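You operate a simulated robot arm through the tools that you are given. There is no shell and no other tool.

You are at the controls of a simulated robot arm. One attempt, no reset.

JOB
Give the mirror's splashes two or three puffs of water and wipe them off.
Fine: then wet the cleaning cloth at the tap, lay it on the shallow tray; tap off. Set down upright: cleaning cloth. What is to be rubbed or washed off counts as gone when no trace of it is left.

It is judged by the outcome, as a careful person would: the job done as asked, and still so three seconds after it is handed in. It fails if anything else is knocked over, pushed out of place, dropped, spilled or broken. Flat cloth is picked up by pressing the open fingertips on it (5 to 10 N) and closing them slowly along it; thin cloth reads only 2 to 8 mm in the jaws.

ROBOT AND FRAMES
A 6-joint arm with a two-finger parallel gripper, fixed in place. Base frame: the origin is at the foot of the arm, x ahead of it, y to its left, z up. Readings come in m, rad, newtons and seconds.
With the tool pointing down near the work surface it reaches from about 0.34 to 0.86 m from the base axis. Its first joint turns from -2.007 to 2.007 rad. Payload 3.43 kg.
The tool frame sits at the grasp point between the pads (the TCP): z along the fingers, y along the line on which they close. The tips reach 0.034 m beyond it. Largest opening 0.128 m; finger width 0.024, thickness 0.012; the body of the gripper, 0.048 by 0.13 m, starts 0.096 m behind the TCP.
Orientation is told as [roll, pitch, yaw] about the base's x, y, z axes, in that order, counted from this pose: with the fingers straight down and closing along the base's y, the tool's x points along the base's -x, its y along +y and its z along -z.

CONTROLS
- The arm moves only by the tool apply_moves. Its argument "steps" is a list of rows, each an object (a shift or turn left out is 0, a gripper value left out holds the last) with "grip": the gripper command, from -1 (shut) to 1 (fully open), values between in proportion; "offset": the shift along the tool's x, y, z in mm, a list of three; "turn": the turn, a rotation vector about the tool's x, y, z in rad, a list of three. In form: [{"grip": grip, "offset": [dx, dy, dz], "turn": [ax, ay, az]}, ...]. A call has 1 to 20 rows; each row is the pose to reach, as a shift and turn from the pose commanded when the call began, along the tool's axes at that moment. Each row takes 0.2 s and may step no farther than 0.05 m and 0.15 rad from the row before; otherwise, or with a gripper value out of range, the whole call is refused. A pose out of reach is approached as far as the arm can. The call stops where the force on the tool passes 60 N (or 10 N more than at its start, if that is more) or the arm is blocked; 0.2 s more then pass. Each finger travels about 0.108 m/s and halts on what it meets, pressing with about 33 N; the grip force reading is that of the motor and also rises with nothing between the fingers. The clock runs only during rows and for 0.2 s after the last one: add rows that repeat a pose to give the fingers time. The reply holds the time, the measured pose of the TCP, the force on the tool along the base axes, the opening and the grip force, in the units named above and with some noise, with the torque about the TCP (base axes, N m) and any sound that the robot's microphone picked up, and new pictures: "show" is both (left out), scene, wrist or none.
- Cameras (640 x 400 px; columns grow to the right, rows downward): "scene" is fixed at [0.0474, -0.6498, 1.604]; the picture's right is [0.85, -0.53, 0.00], its down [-0.17, -0.27, -0.95] and it looks along [0.50, 0.80, -0.32] (base axes); focal length 315 px, centre (320, 200). "wrist" rides on the gripper at [0.076, -0.011, -0.16] in the tool frame; the picture's right is [0.15, 0.99, 0.00], its down [-0.88, 0.13, -0.46] and it looks along [-0.45, 0.07, 0.89] (tool axes); focal length 234 px, centre (320, 200). There is no depth. A picture from a camera that has moved, and an enlarged one, comes with that camera's place and axes in the base frame and with its lens.
- lift_body(by): slides the trunk up (or, below 0, down) by that many m; the arm rides with it, the base frame stays. It gives what a move gives, with no picture.
- close_up(camera, box): a new picture of the part [left, top, right, bottom] of that camera's present view, enlarged. No time passes.
- close_job(): hands the job in; it is judged then, once.

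Nothing tells you positions but the pictures and the camera data. Unless the task says otherwise, let go and move clear before handing in.

The tools are called after "Request:" as name(argument=value, ...) on one line, values as JSON. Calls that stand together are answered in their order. apply_moves: Moves the arm, as the interface text tells. Its arguments: {"type":"object","properties":{"steps":{"type":"array"},"show":{"type":"string","enum":["both","scene","wrist","none"]}},"required":["steps"]} The other tools are called the same way: lift_body (by) slides the trunk up or down; close_up (camera, box) takes an enlarged picture of a part of a camera's view; close_job () hands the job in.

At the start:

```text
clock: 0.0
tool_pos: [0.3115, 0.4067, 1.4207]
tcp_rot: [-0.001, 0.0, 0.001]
ft_force: [0.6, -0.5, 0.1]
moment: [-0.04, 0.0, -0.01]
opening: 0.1281
gripper_force: 0.1
trunk travel left (down, up): [-0.625, 0.165]
```

scene: 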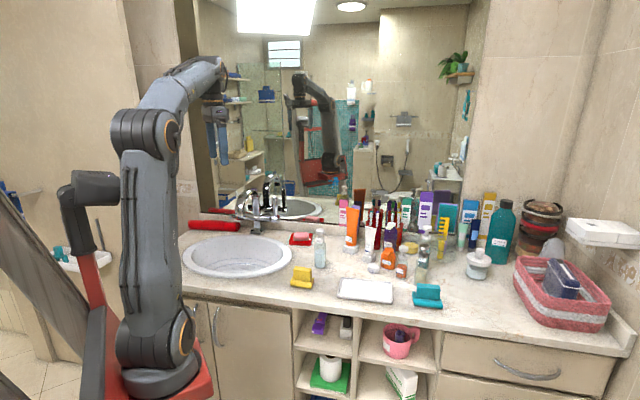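
wrist: 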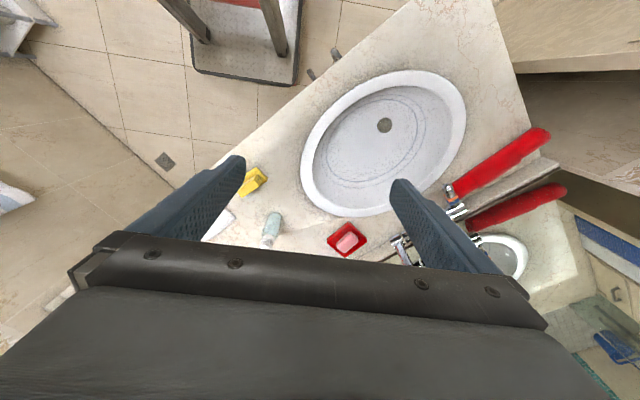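

I see a bathroom counter with a sink, tap, a big mirror, a yellow item, a white shallow tray, a teal item, and a small bottle (perhaps the sprayer). I'll look closer at the pictures first before moving.

Request:
close_up(camera="scene", box=[180, 170, 340, 300])

Request:
close_up(camera="scene", box=[280, 190, 440, 310])

Request:
close_up(camera="scene", box=[200, 60, 480, 230])

Request:
close_up(camera="wrist", box=[180, 60, 580, 300])

```text
3.08 times, centred on (260, 235) of scene
camera zoom: at [0.0474, -0.6498, 1.604], right [0.85, -0.53, 0.0], down [-0.17, -0.27, -0.95], along [0.5, 0.8, -0.32], focal length 969 px, centre (505, 92)
```

zoom: 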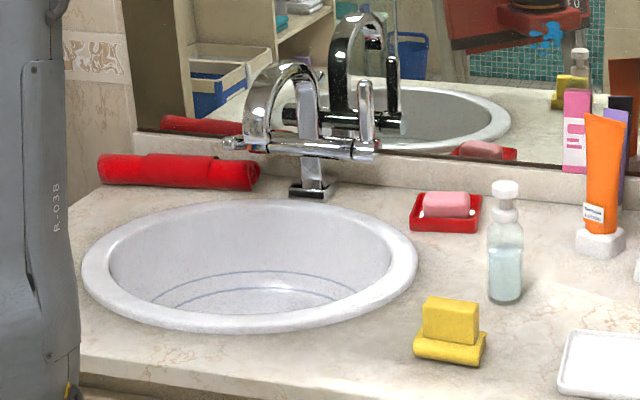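

```text
3.33 times, centred on (360, 250) of scene
camera zoom: at [0.0474, -0.6498, 1.604], right [0.85, -0.53, 0.0], down [-0.17, -0.27, -0.95], along [0.5, 0.8, -0.32], focal length 1050 px, centre (187, 33)
```

zoom: 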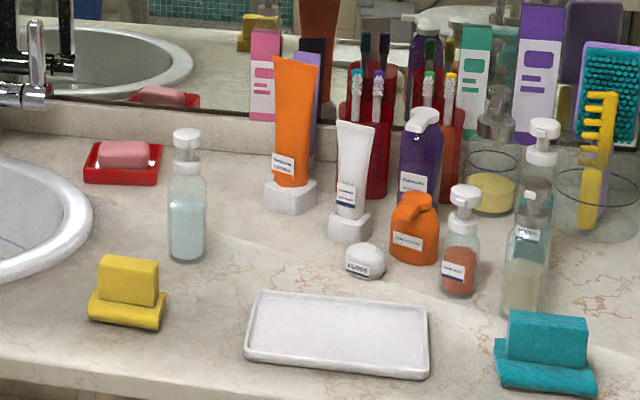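

```text
2.29 times, centred on (340, 145) of scene
camera zoom: at [0.0474, -0.6498, 1.604], right [0.85, -0.53, 0.0], down [-0.17, -0.27, -0.95], along [0.5, 0.8, -0.32], focal length 720 px, centre (274, 326)
```

zoom: 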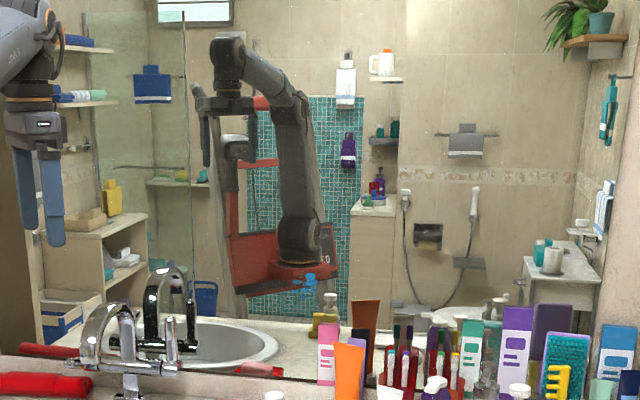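

```text
1.60 times, centred on (380, 180) of wrist
camera zoom: at [0.236, 0.3957, 1.58], right [-0.15, 0.99, 0.0], down [0.88, 0.13, 0.46], along [0.45, 0.07, -0.89], focal length 375 px, centre (224, 232)
```

zoom: 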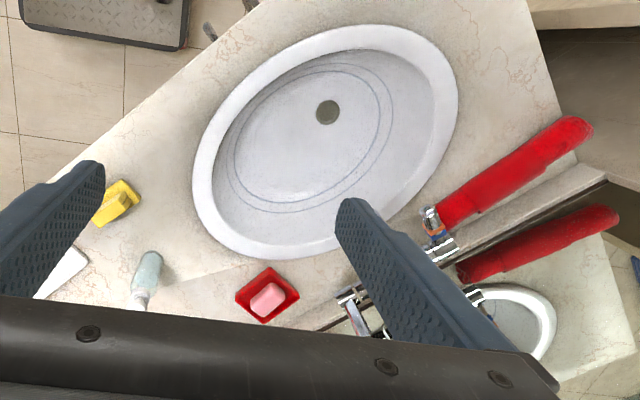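

The mirror seems to carry small blue marks near the robot-base reflection. I'll zoom in on those, on the bottle and on the two cloth-like objects.

Request:
close_up(camera="scene", box=[300, 160, 364, 200])

Request:
close_up(camera="scene", box=[284, 222, 348, 294])

Request:
close_up(camera="scene", box=[330, 265, 450, 315])

Request:
close_up(camera="scene", box=[360, 200, 450, 290])

Request:
close_up(camera="scene", box=[225, 170, 295, 235])

Request:
close_up(camera="scene", box=[290, 300, 450, 400])

Request:
close_up(camera="scene", box=[440, 180, 640, 340])

```text
10.00 times, centred on (332, 180) of scene
camera zoom: at [0.0474, -0.6498, 1.604], right [0.85, -0.53, 0.0], down [-0.17, -0.27, -0.95], along [0.5, 0.8, -0.32], focal length 3150 px, centre (200, 400)
```

zoom: 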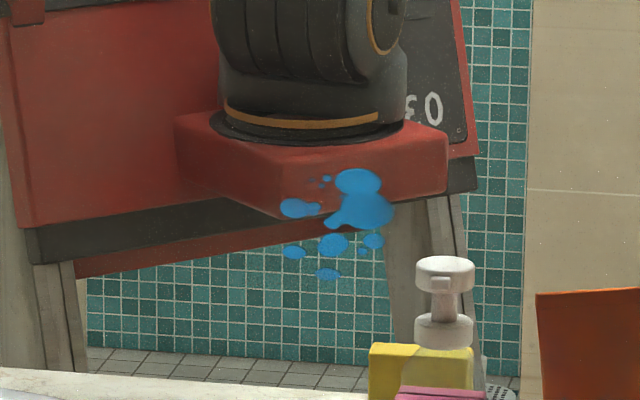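

```text
5.56 times, centred on (316, 258) of scene
camera zoom: at [0.0474, -0.6498, 1.604], right [0.85, -0.53, 0.0], down [-0.17, -0.27, -0.95], along [0.5, 0.8, -0.32], focal length 1750 px, centre (342, -122)
```

zoom: 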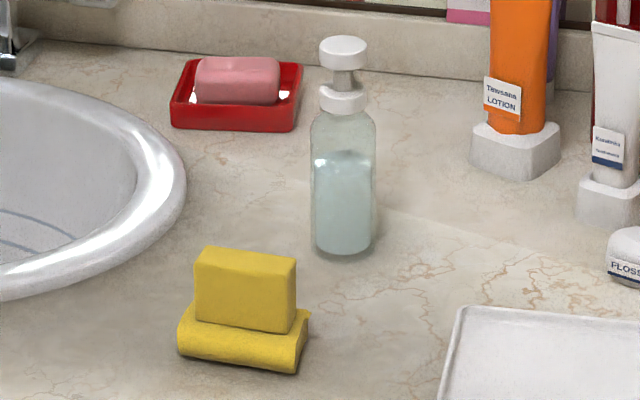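

```text
5.33 times, centred on (390, 290) of scene
camera zoom: at [0.0474, -0.6498, 1.604], right [0.85, -0.53, 0.0], down [-0.17, -0.27, -0.95], along [0.5, 0.8, -0.32], focal length 1680 px, centre (-53, -280)
```

zoom: 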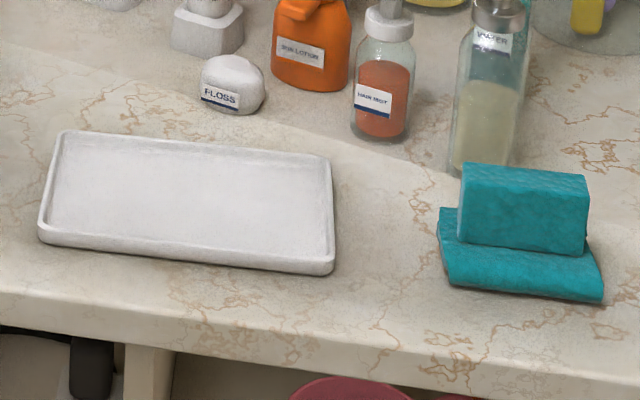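

```text
4.44 times, centred on (405, 245) of scene
camera zoom: at [0.0474, -0.6498, 1.604], right [0.85, -0.53, 0.0], down [-0.17, -0.27, -0.95], along [0.5, 0.8, -0.32], focal length 1400 px, centre (-58, 0)
```

zoom: 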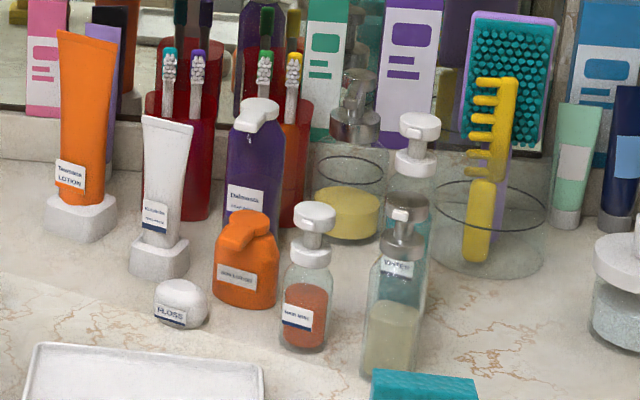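

```text
6.15 times, centred on (260, 202) of scene
camera zoom: at [0.0474, -0.6498, 1.604], right [0.85, -0.53, 0.0], down [-0.17, -0.27, -0.95], along [0.5, 0.8, -0.32], focal length 1939 px, centre (689, 185)
```

zoom: 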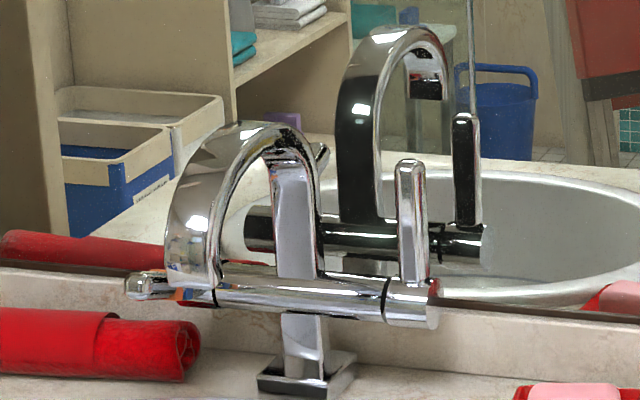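

```text
4.00 times, centred on (370, 350) of scene
camera zoom: at [0.0474, -0.6498, 1.604], right [0.85, -0.53, 0.0], down [-0.17, -0.27, -0.95], along [0.5, 0.8, -0.32], focal length 1260 px, centre (120, -400)
```

zoom: 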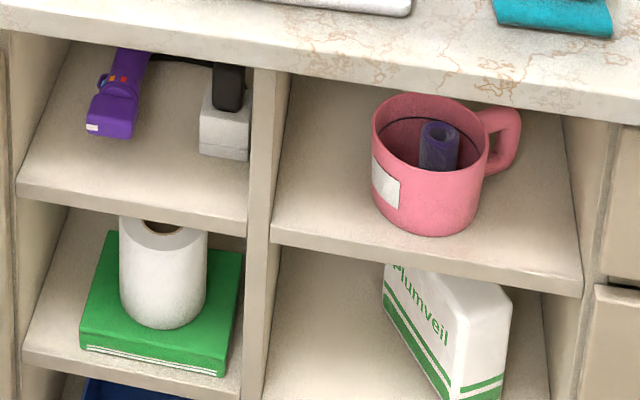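

```text
2.50 times, centred on (540, 260) of scene
camera zoom: at [0.0474, -0.6498, 1.604], right [0.85, -0.53, 0.0], down [-0.17, -0.27, -0.95], along [0.5, 0.8, -0.32], focal length 788 px, centre (-230, 50)
```

zoom: 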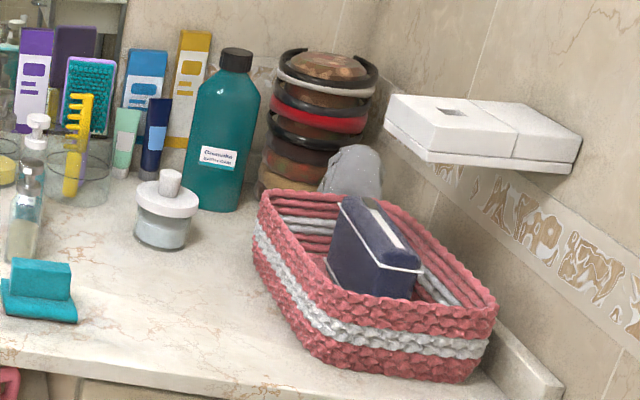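

There is a bottle labelled WATER near the teal item. Checking labels on the bottles and both cloth-like items more closely.

Request:
close_up(camera="scene", box=[410, 230, 442, 290])

Request:
close_up(camera="wrist", box=[226, 156, 290, 216])

Request:
close_up(camera="scene", box=[284, 260, 320, 294])

Request:
close_up(camera="scene", box=[405, 275, 450, 315])

Request:
close_up(camera="scene", box=[306, 222, 334, 274])

```text
6.67 times, centred on (426, 260) of scene
camera zoom: at [0.0474, -0.6498, 1.604], right [0.85, -0.53, 0.0], down [-0.17, -0.27, -0.95], along [0.5, 0.8, -0.32], focal length 2100 px, centre (-387, -200)
```

zoom: 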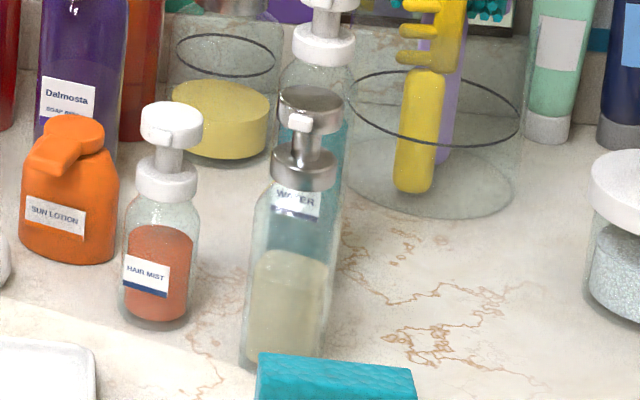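

```text
6.67 times, centred on (258, 186) of wrist
camera zoom: at [0.236, 0.3957, 1.58], right [-0.15, 0.99, 0.0], down [0.88, 0.13, 0.46], along [0.45, 0.07, -0.89], focal length 1561 px, centre (733, 293)
```

zoom: 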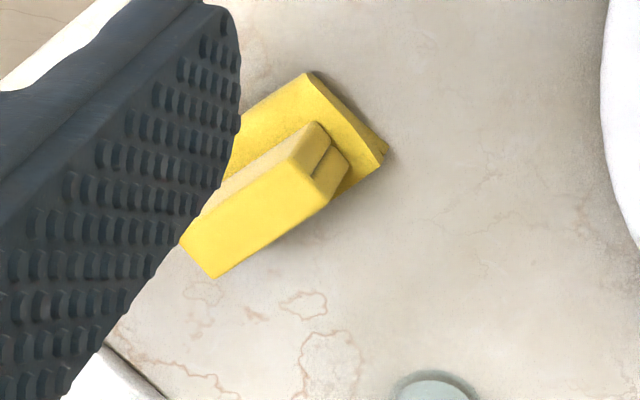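

```text
11.76 times, centred on (302, 277) of scene
camera zoom: at [0.0474, -0.6498, 1.604], right [0.85, -0.53, 0.0], down [-0.17, -0.27, -0.95], along [0.5, 0.8, -0.32], focal length 3706 px, centre (532, -706)
```

zoom: 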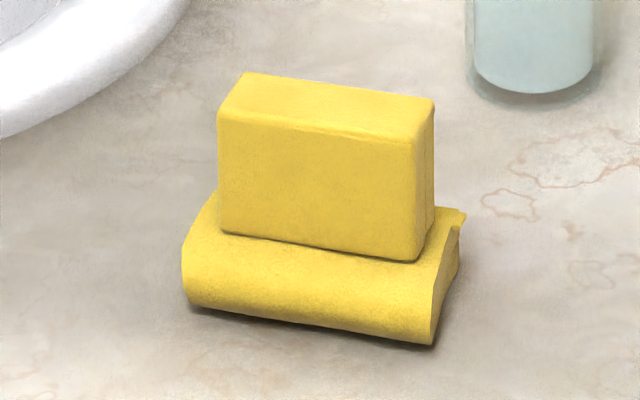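

```text
10.00 times, centred on (428, 295) of scene
camera zoom: at [0.0474, -0.6498, 1.604], right [0.85, -0.53, 0.0], down [-0.17, -0.27, -0.95], along [0.5, 0.8, -0.32], focal length 3150 px, centre (-755, -750)
```

zoom: 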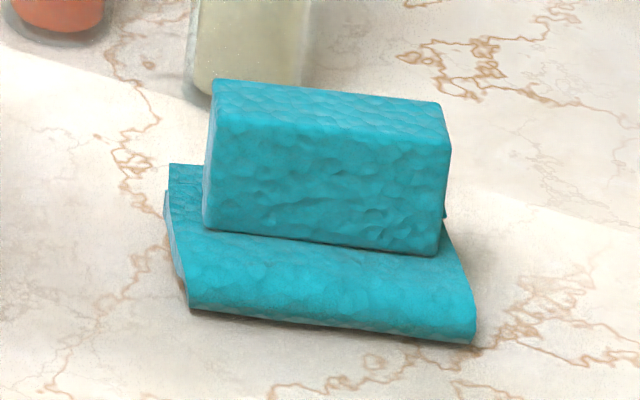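

```text
7.69 times, centred on (320, 248) of scene
camera zoom: at [0.0474, -0.6498, 1.604], right [0.85, -0.53, 0.0], down [-0.17, -0.27, -0.95], along [0.5, 0.8, -0.32], focal length 2423 px, centre (320, -169)
```

zoom: 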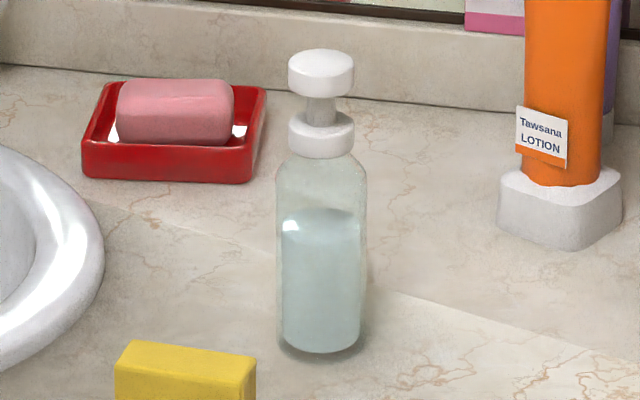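

The counter is at about z≈0.935 and the mirror plane runs diagonally, about 0.98 m from the base. I need to establish which bottle the WATER label belongs to, so I'll zoom further.

Request:
close_up(camera="scene", box=[414, 244, 434, 290])

Request:
close_up(camera="scene", box=[416, 222, 440, 256])

Request:
close_up(camera="wrist", box=[200, 190, 300, 250])

Request:
close_up(camera="wrist", box=[310, 200, 430, 280])

Request:
close_up(camera="wrist", box=[420, 120, 580, 280])

```text
8.70 times, centred on (424, 267) of scene
camera zoom: at [0.0474, -0.6498, 1.604], right [0.85, -0.53, 0.0], down [-0.17, -0.27, -0.95], along [0.5, 0.8, -0.32], focal length 2740 px, centre (-584, -383)
```

zoom: 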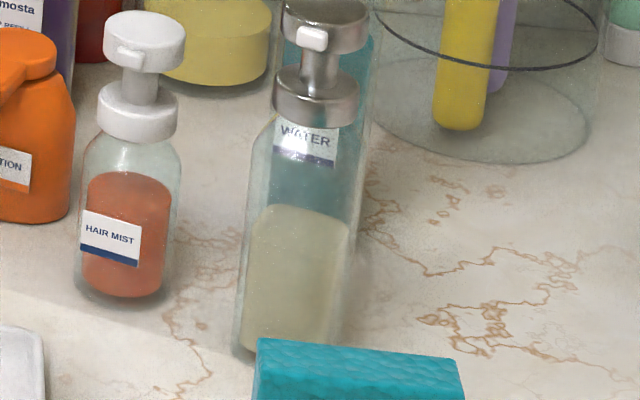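

```text
11.76 times, centred on (428, 239) of scene
camera zoom: at [0.0474, -0.6498, 1.604], right [0.85, -0.53, 0.0], down [-0.17, -0.27, -0.95], along [0.5, 0.8, -0.32], focal length 3706 px, centre (-951, -259)
```

zoom: 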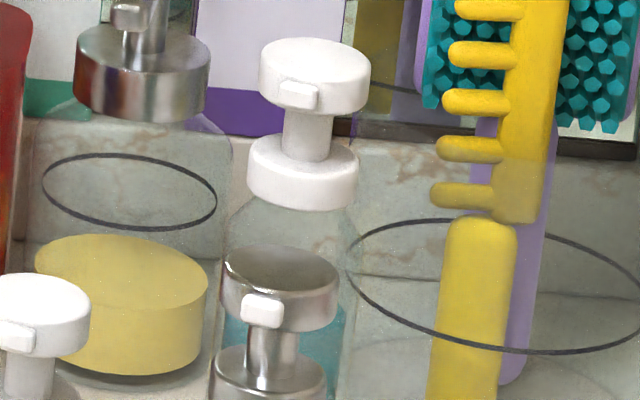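

```text
6.40 times, centred on (250, 220) of wrist
camera zoom: at [0.236, 0.3957, 1.58], right [-0.15, 0.99, 0.0], down [0.88, 0.13, 0.46], along [0.45, 0.07, -0.89], focal length 1499 px, centre (768, 72)
```

zoom: 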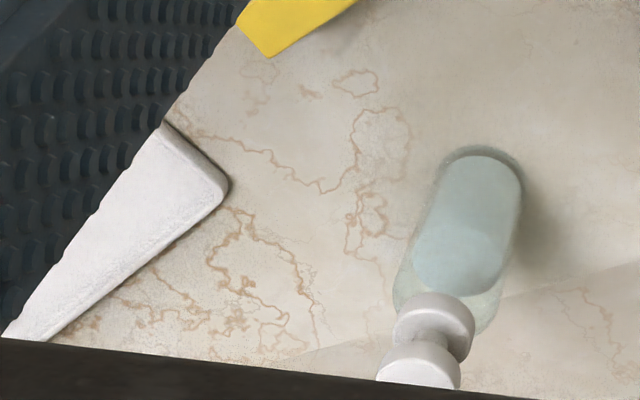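

```text
5.00 times, centred on (370, 240) of wrist
camera zoom: at [0.236, 0.3957, 1.58], right [-0.15, 0.99, 0.0], down [0.88, 0.13, 0.46], along [0.45, 0.07, -0.89], focal length 1171 px, centre (70, 0)
```

zoom: 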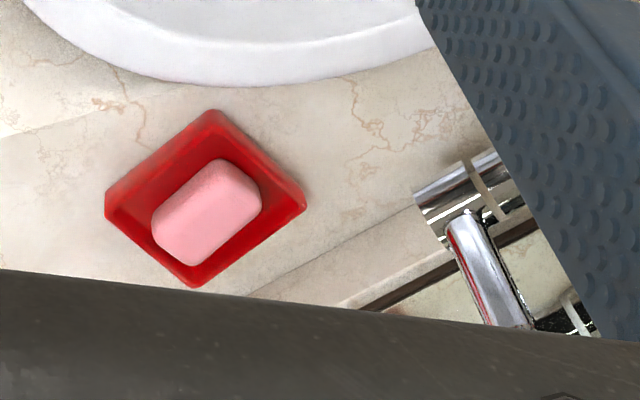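

```text
2.50 times, centred on (500, 200) of wrist
camera zoom: at [0.236, 0.3957, 1.58], right [-0.15, 0.99, 0.0], down [0.88, 0.13, 0.46], along [0.45, 0.07, -0.89], focal length 585 px, centre (-130, 200)
```

zoom: 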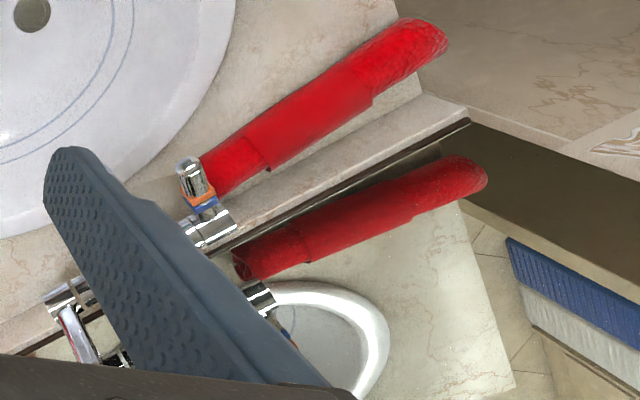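

The rear bottle (far right, about 1 m out) carries WATER facing the camera. The near bottle's nozzle and label seem to face the mirror, so I'll turn the wrist camera to the mirror and try to read that label in the reflection.

Request:
apply_moves(steps=[{"turn": [0, 0, -0.14]}, {"turn": [0, 0, -0.28]}, {"turn": [0, 0, -0.42]}, {"turn": [0, 0, -0.56]}, {"turn": [0, 0, -0.7]}], show="wrist")

```text
clock: 1.2
tool_pos: [0.3122, 0.4065, 1.4207]
tcp_rot: [0.0, 0.0, 0.703]
ft_force: [0.1, 0.6, 0.3]
moment: [0.02, -0.04, -0.01]
opening: 0.1278
gripper_force: 0.1
trunk travel left (down, up): [-0.625, 0.165]
camera wrist: at [0.2609, 0.3495, 1.5801], right [-0.75, 0.66, 0.0], down [0.59, 0.67, 0.46], along [0.3, 0.34, -0.89], focal length 234 px, centre (320, 200)
```

wrist: 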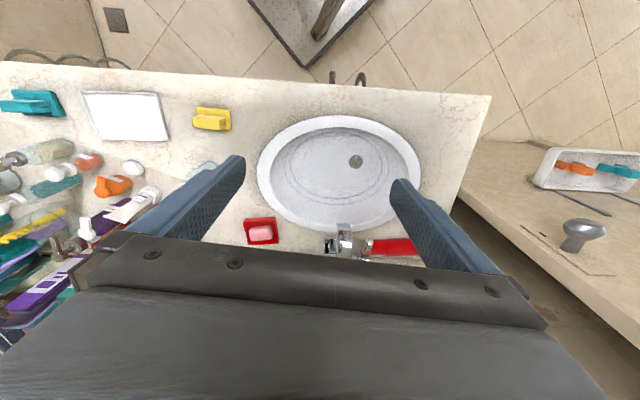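

The camera's mounting means I want the opposite yaw so it views the mirror upright. I'll spin the tool about its axis in place.

Request:
apply_moves(steps=[{"turn": [0, 0, 0.15]}, {"turn": [0, 0, 0.3]}, {"turn": [0, 0, 0.45]}, {"turn": [0, 0, 0.6]}, {"turn": [0, 0, 0.75]}, {"turn": [0, 0, 0.9]}, {"turn": [0, 0, 1.05]}, {"turn": [0, 0, 1.2]}, {"turn": [0, 0, 1.35]}, {"turn": [0, 0, 1.5]}, {"turn": [0, 0, 1.65]}, {"turn": [0, 0, 1.8]}, {"turn": [0, 0, 1.95]}, {"turn": [0, 0, 2.1]}, {"turn": [0, 0, 2.25]}, {"turn": [0, 0, 2.4]}, {"turn": [0, 0, 2.55]}, {"turn": [0, 0, 2.7]}, {"turn": [0, 0, 2.85]}, {"turn": [0, 0, 3.0]}], show="both")

```text
clock: 5.4
tool_pos: [0.3884, 0.3348, 1.4164]
tcp_rot: [-0.014, 0.002, -2.246]
ft_force: [-0.3, 0.4, 0.3]
moment: [-0.01, -0.06, 0.0]
opening: 0.1281
gripper_force: 0.1
out of reach, approached as far as the arm can: row 19, 20
trunk travel left (down, up): [-0.625, 0.165]
camera wrist: at [0.429, 0.3992, 1.5757], right [0.86, -0.5, -0.01], down [-0.44, -0.77, 0.45], along [-0.24, -0.38, -0.89], focal length 234 px, centre (320, 200)
```

scene: 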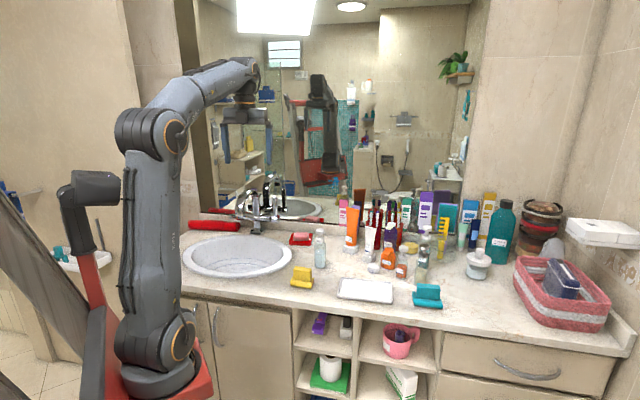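
wrist: 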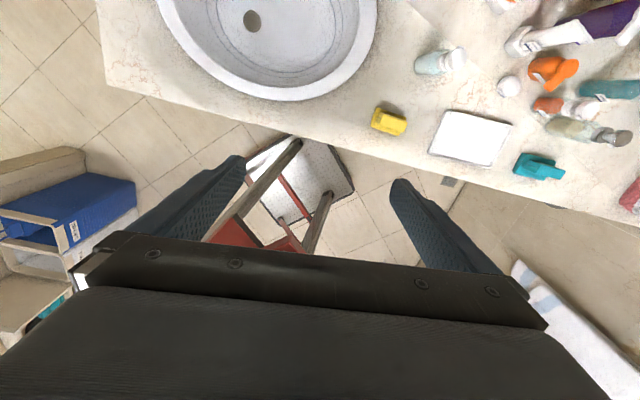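

Joint limit reached near this yaw, but the view direction is good. Now I pitch the tool up toward the mirror while moving forward so the wrist camera faces it.

Request:
apply_moves(steps=[{"offset": [20, 0, 0], "turn": [0, 0.14, 0]}, {"offset": [40, 0, 0], "turn": [0, 0.28, 0]}, {"offset": [60, 0, 0], "turn": [0, 0.42, 0]}, {"offset": [80, 0, 0], "turn": [0, 0.56, 0]}, {"offset": [100, 0, 0], "turn": [0, 0.7, 0]}, {"offset": [120, 0, 0], "turn": [0, 0.84, 0]}, {"offset": [140, 0, 0], "turn": [0, 0.98, 0]}, {"offset": [160, 0, 0], "turn": [0, 1.12, 0]}, {"offset": [180, 0, 0], "turn": [0, 1.26, 0]}, {"offset": [200, 0, 0], "turn": [0, 1.4, 0]}], show="both")

```text
clock: 7.6
tool_pos: [0.503, 0.4876, 1.4155]
tcp_rot: [-0.075, 1.319, -2.295]
ft_force: [-0.9, 0.6, 0.9]
moment: [-0.01, 0.01, 0.01]
opening: 0.1281
gripper_force: 0.1
out of reach, approached as far as the arm can: row 10
trunk travel left (down, up): [-0.625, 0.165]
camera wrist: at [0.4125, 0.3847, 1.5289], right [0.81, -0.57, 0.12], down [-0.31, -0.6, -0.74], along [0.5, 0.56, -0.66], focal length 234 px, centre (320, 200)
```

scene: 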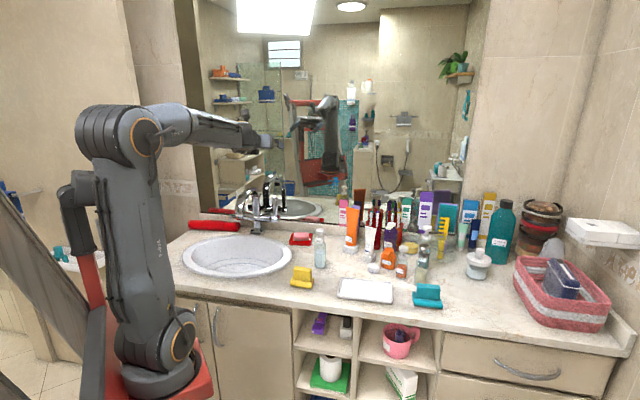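
wrist: 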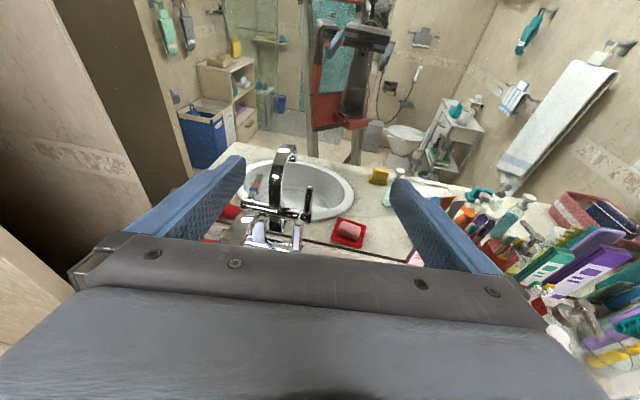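

Now the wrist camera looks into the mirror. I'll zoom on the bottle's reflection and on the splash area.

Request:
close_up(camera="wrist", box=[360, 150, 440, 210])

Request:
close_up(camera="wrist", box=[220, 140, 420, 265])

Request:
close_up(camera="wrist", box=[280, 60, 480, 200])

Request:
close_up(camera="wrist", box=[440, 170, 640, 310])

```text
6.67 times, centred on (400, 180) of wrist
camera zoom: at [0.4125, 0.3847, 1.5289], right [0.81, -0.57, 0.12], down [-0.31, -0.6, -0.74], along [0.5, 0.56, -0.66], focal length 1561 px, centre (-213, 333)
```

zoom: 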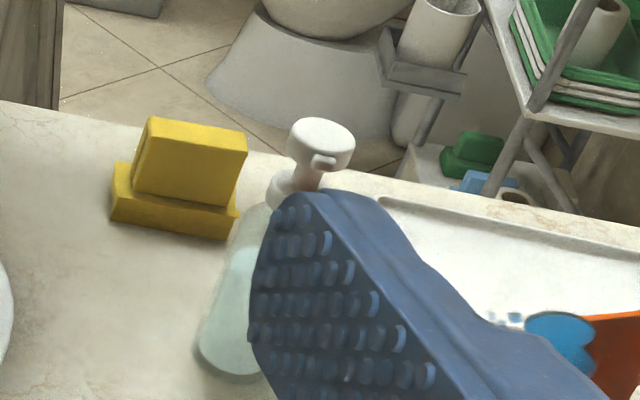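

```text
3.20 times, centred on (320, 202) of wrist
camera zoom: at [0.4125, 0.3847, 1.5289], right [0.81, -0.57, 0.12], down [-0.31, -0.6, -0.74], along [0.5, 0.56, -0.66], focal length 749 px, centre (320, 192)
```

zoom: 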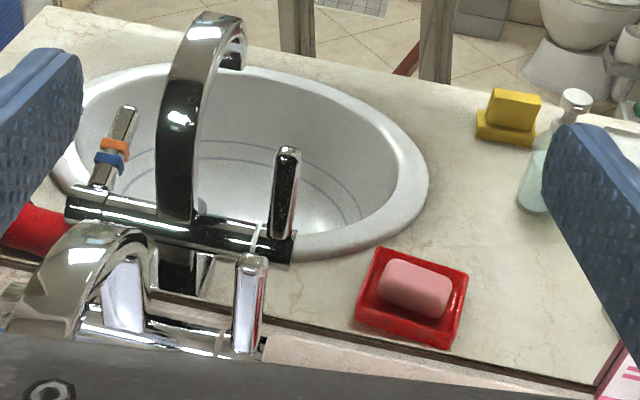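

```text
2.86 times, centred on (380, 130) of wrist
camera zoom: at [0.4125, 0.3847, 1.5289], right [0.81, -0.57, 0.12], down [-0.31, -0.6, -0.74], along [0.5, 0.56, -0.66], focal length 669 px, centre (149, 400)
```

zoom: 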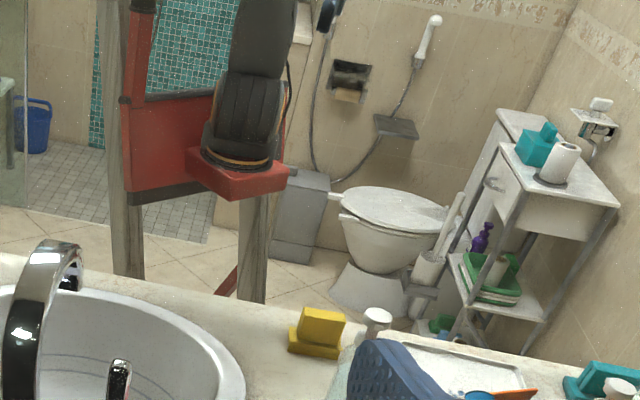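

```text
2.86 times, centred on (540, 240) of wrist
camera zoom: at [0.4125, 0.3847, 1.5289], right [0.81, -0.57, 0.12], down [-0.31, -0.6, -0.74], along [0.5, 0.56, -0.66], focal length 669 px, centre (-309, 86)
```

zoom: 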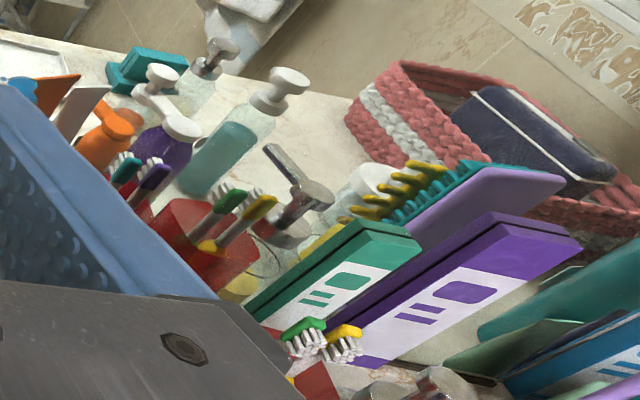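

The bottle's nozzle does face the mirror, but the finger hides its label. I'll close the fingers to uncover it.

Request:
apply_moves(steps=[{"grip": -1}, {"grip": -1}, {"grip": -1}], show="wrist")

Request:
close_up(camera="wrist", box=[360, 150, 460, 220])

Request:
close_up(camera="wrist", box=[380, 165, 420, 205])

```text
clock: 8.4
tool_pos: [0.5032, 0.4878, 1.4166]
tcp_rot: [-0.079, 1.319, -2.297]
ft_force: [-0.4, -0.2, -0.6]
moment: [0.01, 0.01, 0.01]
opening: 0.0001
gripper_force: 33.1
trunk travel left (down, up): [-0.625, 0.165]
camera wrist: at [0.4125, 0.3847, 1.5294], right [0.81, -0.57, 0.12], down [-0.31, -0.6, -0.74], along [0.5, 0.56, -0.66], focal length 234 px, centre (320, 200)
```

wrist: 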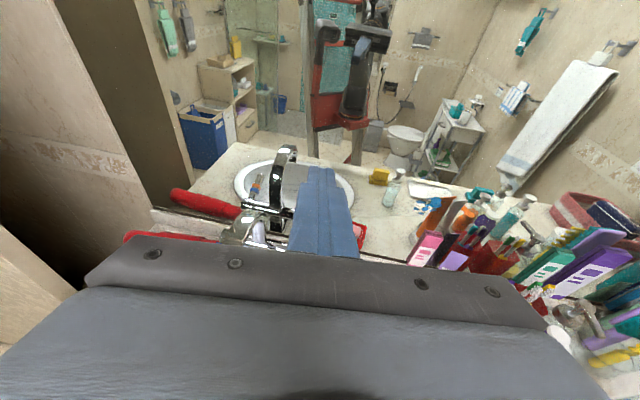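

```text
5.71 times, centred on (410, 185) of wrist
camera zoom: at [0.4125, 0.3847, 1.5294], right [0.81, -0.57, 0.12], down [-0.31, -0.6, -0.74], along [0.5, 0.56, -0.66], focal length 1338 px, centre (-194, 286)
```

zoom: 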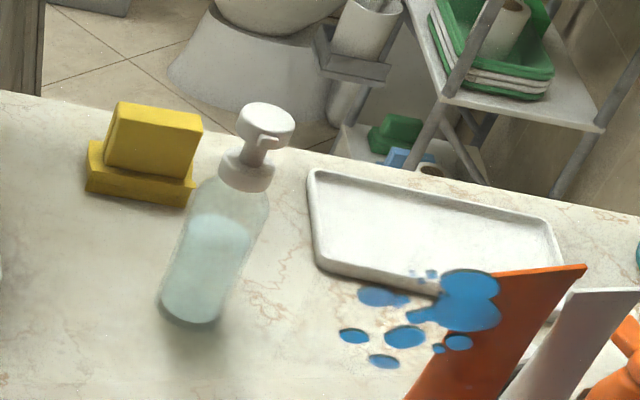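

```text
10.00 times, centred on (400, 185) of wrist
camera zoom: at [0.4125, 0.3847, 1.5294], right [0.81, -0.57, 0.12], down [-0.31, -0.6, -0.74], along [0.5, 0.56, -0.66], focal length 2342 px, centre (-480, 350)
```

zoom: 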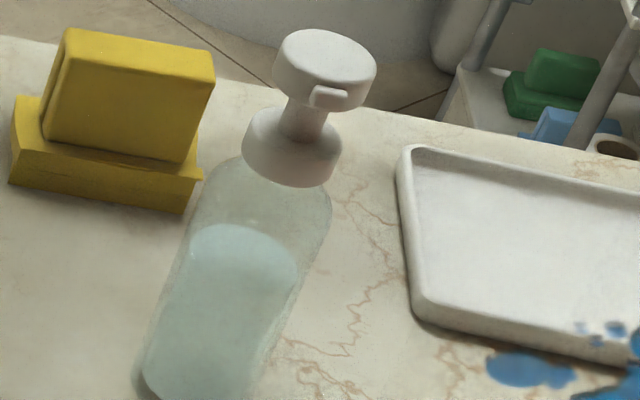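

The near bottle shows no label anywhere I can see, while the rear one reads WATER. I'll swing the arm to the right-hand side to view both more directly.

Request:
apply_moves(steps=[{"offset": [-14, 32, -24]}, {"offset": [-28, 65, -47]}, {"offset": [-42, 97, -71]}, {"offset": [-57, 130, -95]}, {"offset": [-71, 162, -118]}, {"offset": [-85, 195, -142]}, {"offset": [-99, 227, -166]}, {"offset": [-113, 260, -189]}, {"offset": [-127, 292, -213]}, {"offset": [-142, 325, -237]}, {"offset": [-156, 357, -260]}, {"offset": [-170, 390, -284]}], show="both")

```text
clock: 11.0
tool_pos: [0.619, -0.003, 1.3174]
tcp_rot: [-0.077, 1.32, -2.295]
ft_force: [0.1, 0.3, 0.0]
moment: [-0.07, 0.01, -0.02]
opening: 0.0
gripper_force: 33.6
trunk travel left (down, up): [-0.625, 0.165]
camera wrist: at [0.5298, -0.1065, 1.4305], right [0.81, -0.57, 0.12], down [-0.31, -0.6, -0.74], along [0.5, 0.56, -0.66], focal length 234 px, centre (320, 200)
```

scene: 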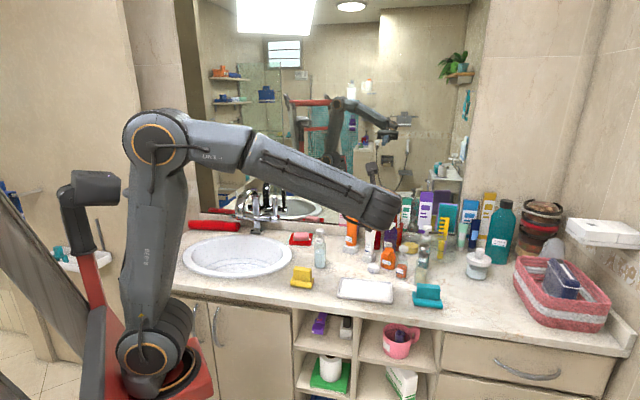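
wrist: 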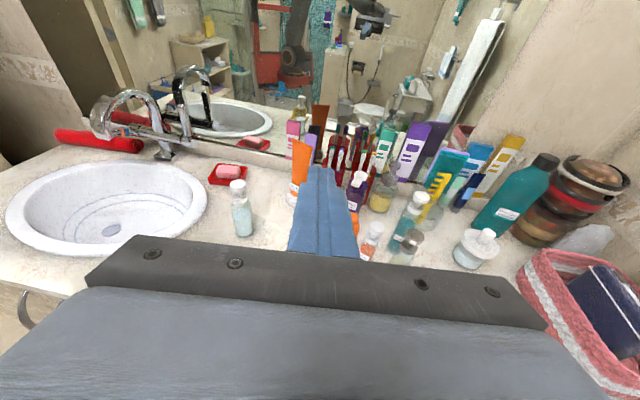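

Request:
close_up(camera="wrist", box=[345, 185, 445, 265])

Request:
close_up(camera="wrist", box=[380, 185, 440, 255])

Request:
close_up(camera="wrist", box=[215, 165, 275, 245])

Request:
close_up(camera="wrist", box=[80, 60, 240, 180])

Request:
close_up(camera="wrist", box=[260, 20, 420, 140])

```text
5.00 times, centred on (395, 225) of wrist
camera zoom: at [0.5298, -0.1065, 1.4305], right [0.81, -0.57, 0.12], down [-0.31, -0.6, -0.74], along [0.5, 0.56, -0.66], focal length 1171 px, centre (-55, 75)
```

zoom: 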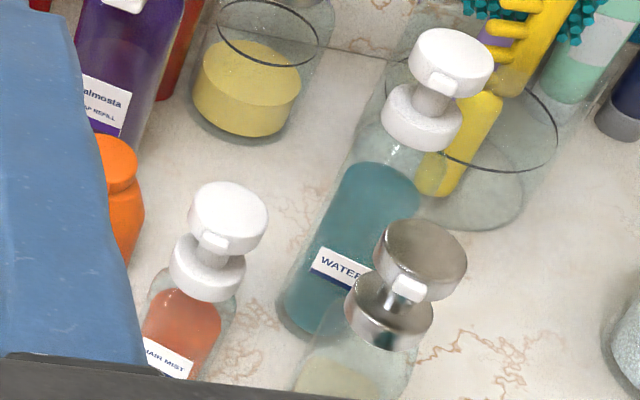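

```text
5.71 times, centred on (410, 220) of wrist
camera zoom: at [0.5298, -0.1065, 1.4305], right [0.81, -0.57, 0.12], down [-0.31, -0.6, -0.74], along [0.5, 0.56, -0.66], focal length 1338 px, centre (-194, 86)
```

zoom: 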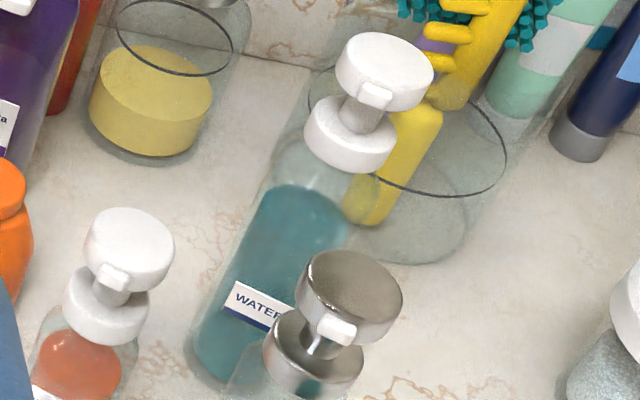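

```text
5.00 times, centred on (245, 205) of wrist
camera zoom: at [0.5298, -0.1065, 1.4305], right [0.81, -0.57, 0.12], down [-0.31, -0.6, -0.74], along [0.5, 0.56, -0.66], focal length 1171 px, centre (695, 175)
```

zoom: 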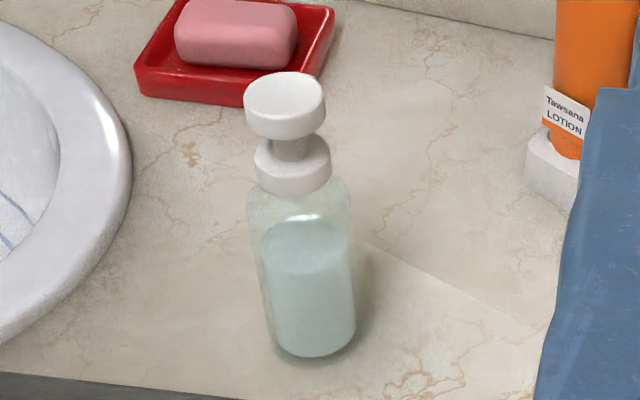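

```text
3.33 times, centred on (160, 120) of wrist
camera zoom: at [0.5298, -0.1065, 1.4305], right [0.81, -0.57, 0.12], down [-0.31, -0.6, -0.74], along [0.5, 0.56, -0.66], focal length 781 px, centre (853, 467)
```

zoom: 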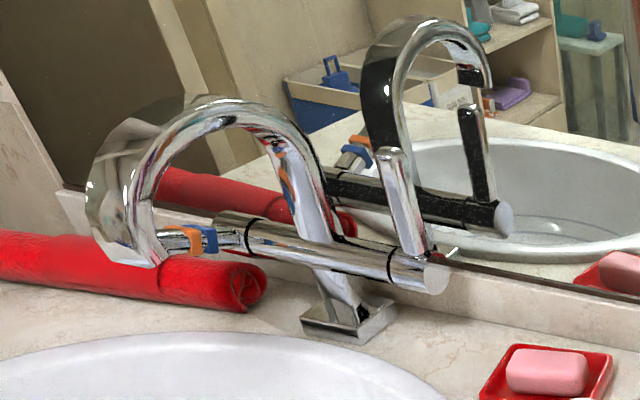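

```text
3.33 times, centred on (340, 80) of wrist
camera zoom: at [0.5298, -0.1065, 1.4305], right [0.81, -0.57, 0.12], down [-0.31, -0.6, -0.74], along [0.5, 0.56, -0.66], focal length 781 px, centre (253, 600)
```

zoom: 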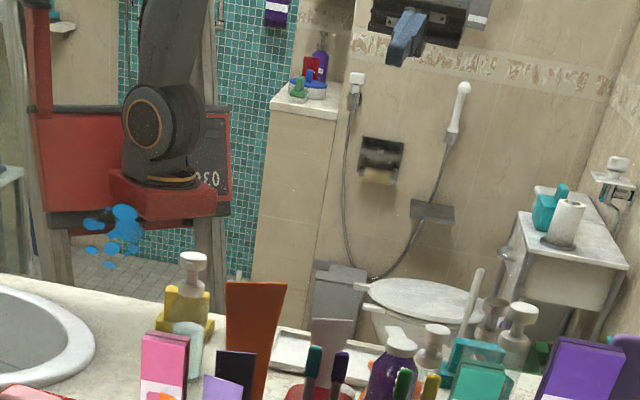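

The rear bottle clearly reads WATER; the near one is unlabelled. Before choosing the cloth, I'll tilt down to view the yellow and teal items from above.

Request:
apply_moves(steps=[{"offset": [2, -3, -27], "turn": [0, -0.125, 0]}, {"offset": [3, -5, -54], "turn": [0, -0.25, 0]}, {"offset": [5, -7, -81], "turn": [0, -0.375, 0]}, {"offset": [6, -9, -108], "turn": [0, -0.5, 0]}], show="wrist")

Request:
close_up(camera="wrist", box=[340, 100, 480, 190])

Request:
close_up(camera="wrist", box=[180, 120, 300, 200])

```text
clock: 12.0
tool_pos: [0.5501, -0.0782, 1.3496]
tcp_rot: [-0.026, 0.817, -2.241]
ft_force: [-0.5, 1.0, -0.3]
moment: [0.01, 0.01, 0.03]
opening: 0.0
gripper_force: 33.0
trunk travel left (down, up): [-0.625, 0.165]
camera wrist: at [0.5049, -0.1256, 1.5144], right [0.85, -0.52, 0.09], down [-0.47, -0.82, -0.33], along [0.24, 0.24, -0.94], focal length 234 px, centre (320, 200)
```

wrist: 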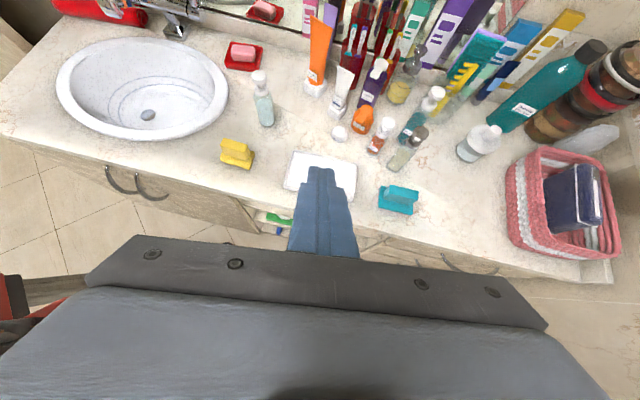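

```text
4.44 times, centred on (410, 145) of wrist
camera zoom: at [0.5049, -0.1256, 1.5144], right [0.85, -0.52, 0.09], down [-0.47, -0.82, -0.33], along [0.24, 0.24, -0.94], focal length 1041 px, centre (-80, 444)
```

zoom: 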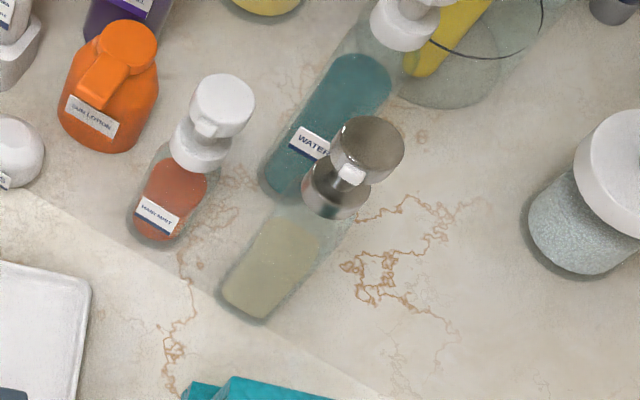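

```text
5.00 times, centred on (240, 160) of wrist
camera zoom: at [0.5049, -0.1256, 1.5144], right [0.85, -0.52, 0.09], down [-0.47, -0.82, -0.33], along [0.24, 0.24, -0.94], focal length 1171 px, centre (720, 400)
```

zoom: 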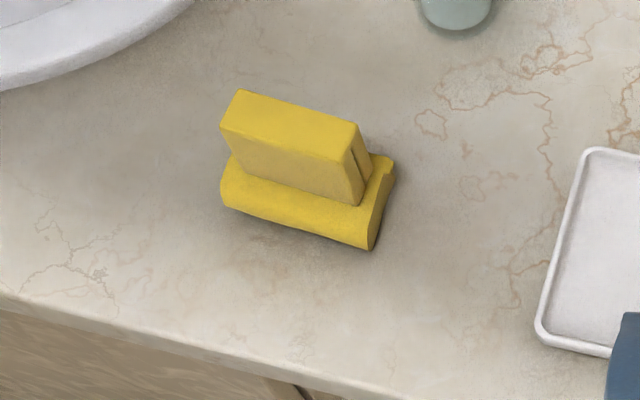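

Request:
close_up(camera="wrist", box=[355, 160, 455, 225])

Request:
close_up(camera="wrist", box=[215, 135, 260, 175])

Request:
close_up(camera="wrist", box=[270, 0, 470, 130])

Request:
close_up(camera="wrist", box=[440, 0, 640, 130])

Request:
close_up(camera="wrist", box=[240, 60, 290, 130])

```text
6.15 times, centred on (405, 192) of wrist
camera zoom: at [0.5049, -0.1256, 1.5144], right [0.85, -0.52, 0.09], down [-0.47, -0.82, -0.33], along [0.24, 0.24, -0.94], focal length 1441 px, centre (-203, 246)
```

zoom: 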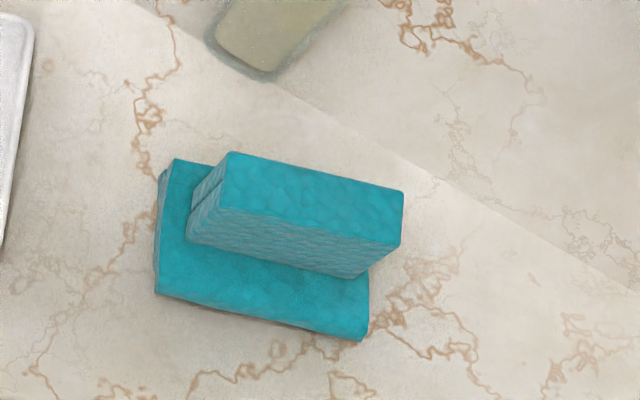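

```text
10.00 times, centred on (238, 155) of wrist
camera zoom: at [0.5049, -0.1256, 1.5144], right [0.85, -0.52, 0.09], down [-0.47, -0.82, -0.33], along [0.24, 0.24, -0.94], focal length 2342 px, centre (1145, 650)
```

zoom: 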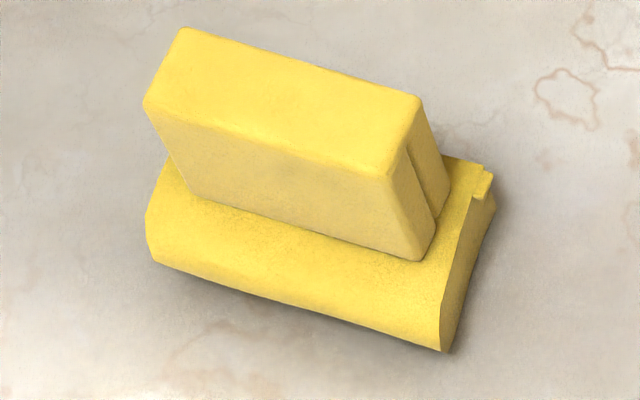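

```text
3.08 times, centred on (370, 65) of wrist
camera zoom: at [0.5049, -0.1256, 1.5144], right [0.85, -0.52, 0.09], down [-0.47, -0.82, -0.33], along [0.24, 0.24, -0.94], focal length 720 px, centre (166, 615)
```

zoom: 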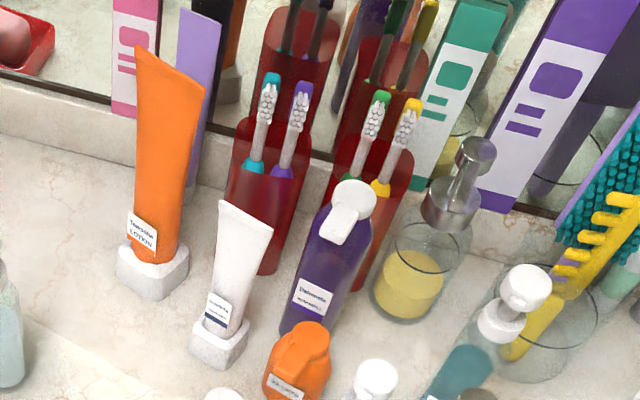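

```text
3.08 times, centred on (540, 65) of wrist
camera zoom: at [0.5049, -0.1256, 1.5144], right [0.85, -0.52, 0.09], down [-0.47, -0.82, -0.33], along [0.24, 0.24, -0.94], focal length 720 px, centre (-357, 615)
```

zoom: 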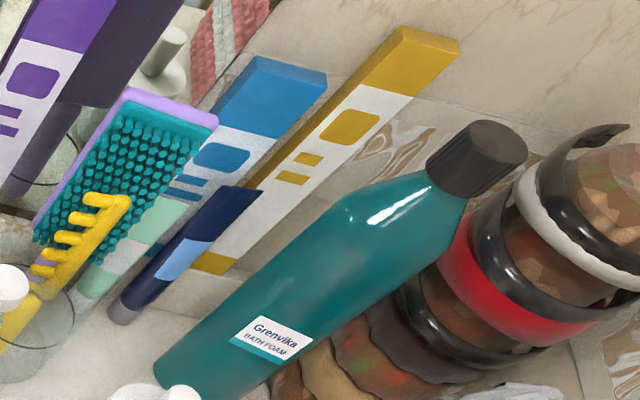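

```text
5.71 times, centred on (265, 95) of wrist
camera zoom: at [0.5049, -0.1256, 1.5144], right [0.85, -0.52, 0.09], down [-0.47, -0.82, -0.33], along [0.24, 0.24, -0.94], focal length 1338 px, centre (634, 800)
```

zoom: 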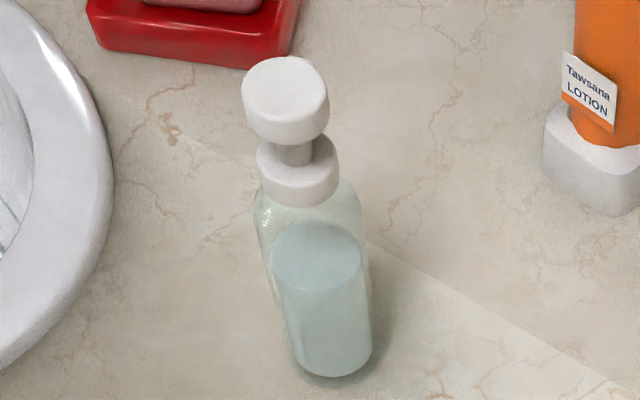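

I see two identical cloth shapes: a smooth yellow one (most likely the cleaning cloth) and a bumpy terry teal one. The near misting bottle stands right in front of the splash with its nozzle squarely at the mirror, so I'll hover above it with closed fingers pointing down and inspect it.

Request:
apply_moves(steps=[{"offset": [20, -17, 38], "turn": [0, -0.09, 0]}, {"offset": [39, -34, 75], "turn": [0, -0.18, 0]}, {"offset": [59, -51, 113], "turn": [0, -0.27, 0]}, {"offset": [78, -69, 150], "turn": [0, -0.36, 0]}, {"offset": [98, -86, 188], "turn": [0, -0.45, 0]}, {"offset": [118, -103, 226], "turn": [0, -0.54, 0]}, {"offset": [137, -120, 263], "turn": [0, -0.63, 0]}, {"offset": [157, -137, 301], "turn": [0, -0.72, 0]}, {"offset": [176, -154, 338], "turn": [0, -0.817, 0]}], show="both")

```text
clock: 14.0
tool_pos: [0.6484, 0.311, 1.2519]
tcp_rot: [-0.02, 0.002, -2.222]
ft_force: [-0.6, -1.1, 1.0]
moment: [0.07, -0.07, 0.0]
opening: 0.0
gripper_force: 32.9
trunk travel left (down, up): [-0.625, 0.165]
camera wrist: at [0.686, 0.3744, 1.4113], right [0.88, -0.48, -0.02], down [-0.42, -0.79, 0.45], along [-0.23, -0.39, -0.89], focal length 234 px, centre (320, 200)
```

scene: 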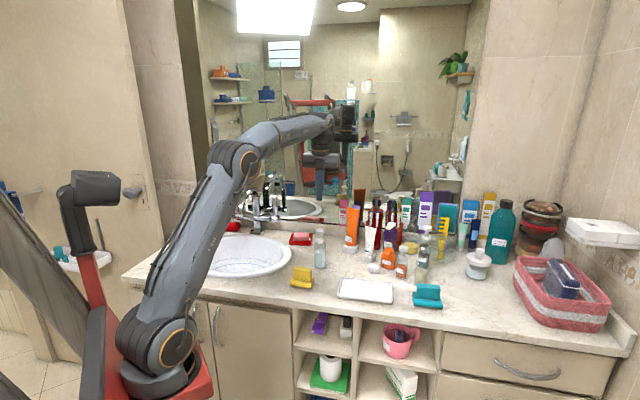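
wrist: 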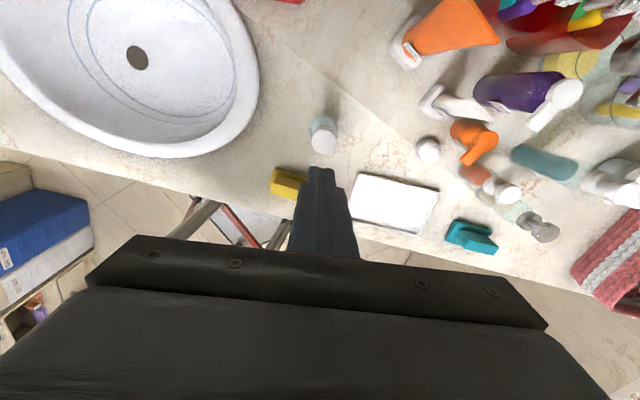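

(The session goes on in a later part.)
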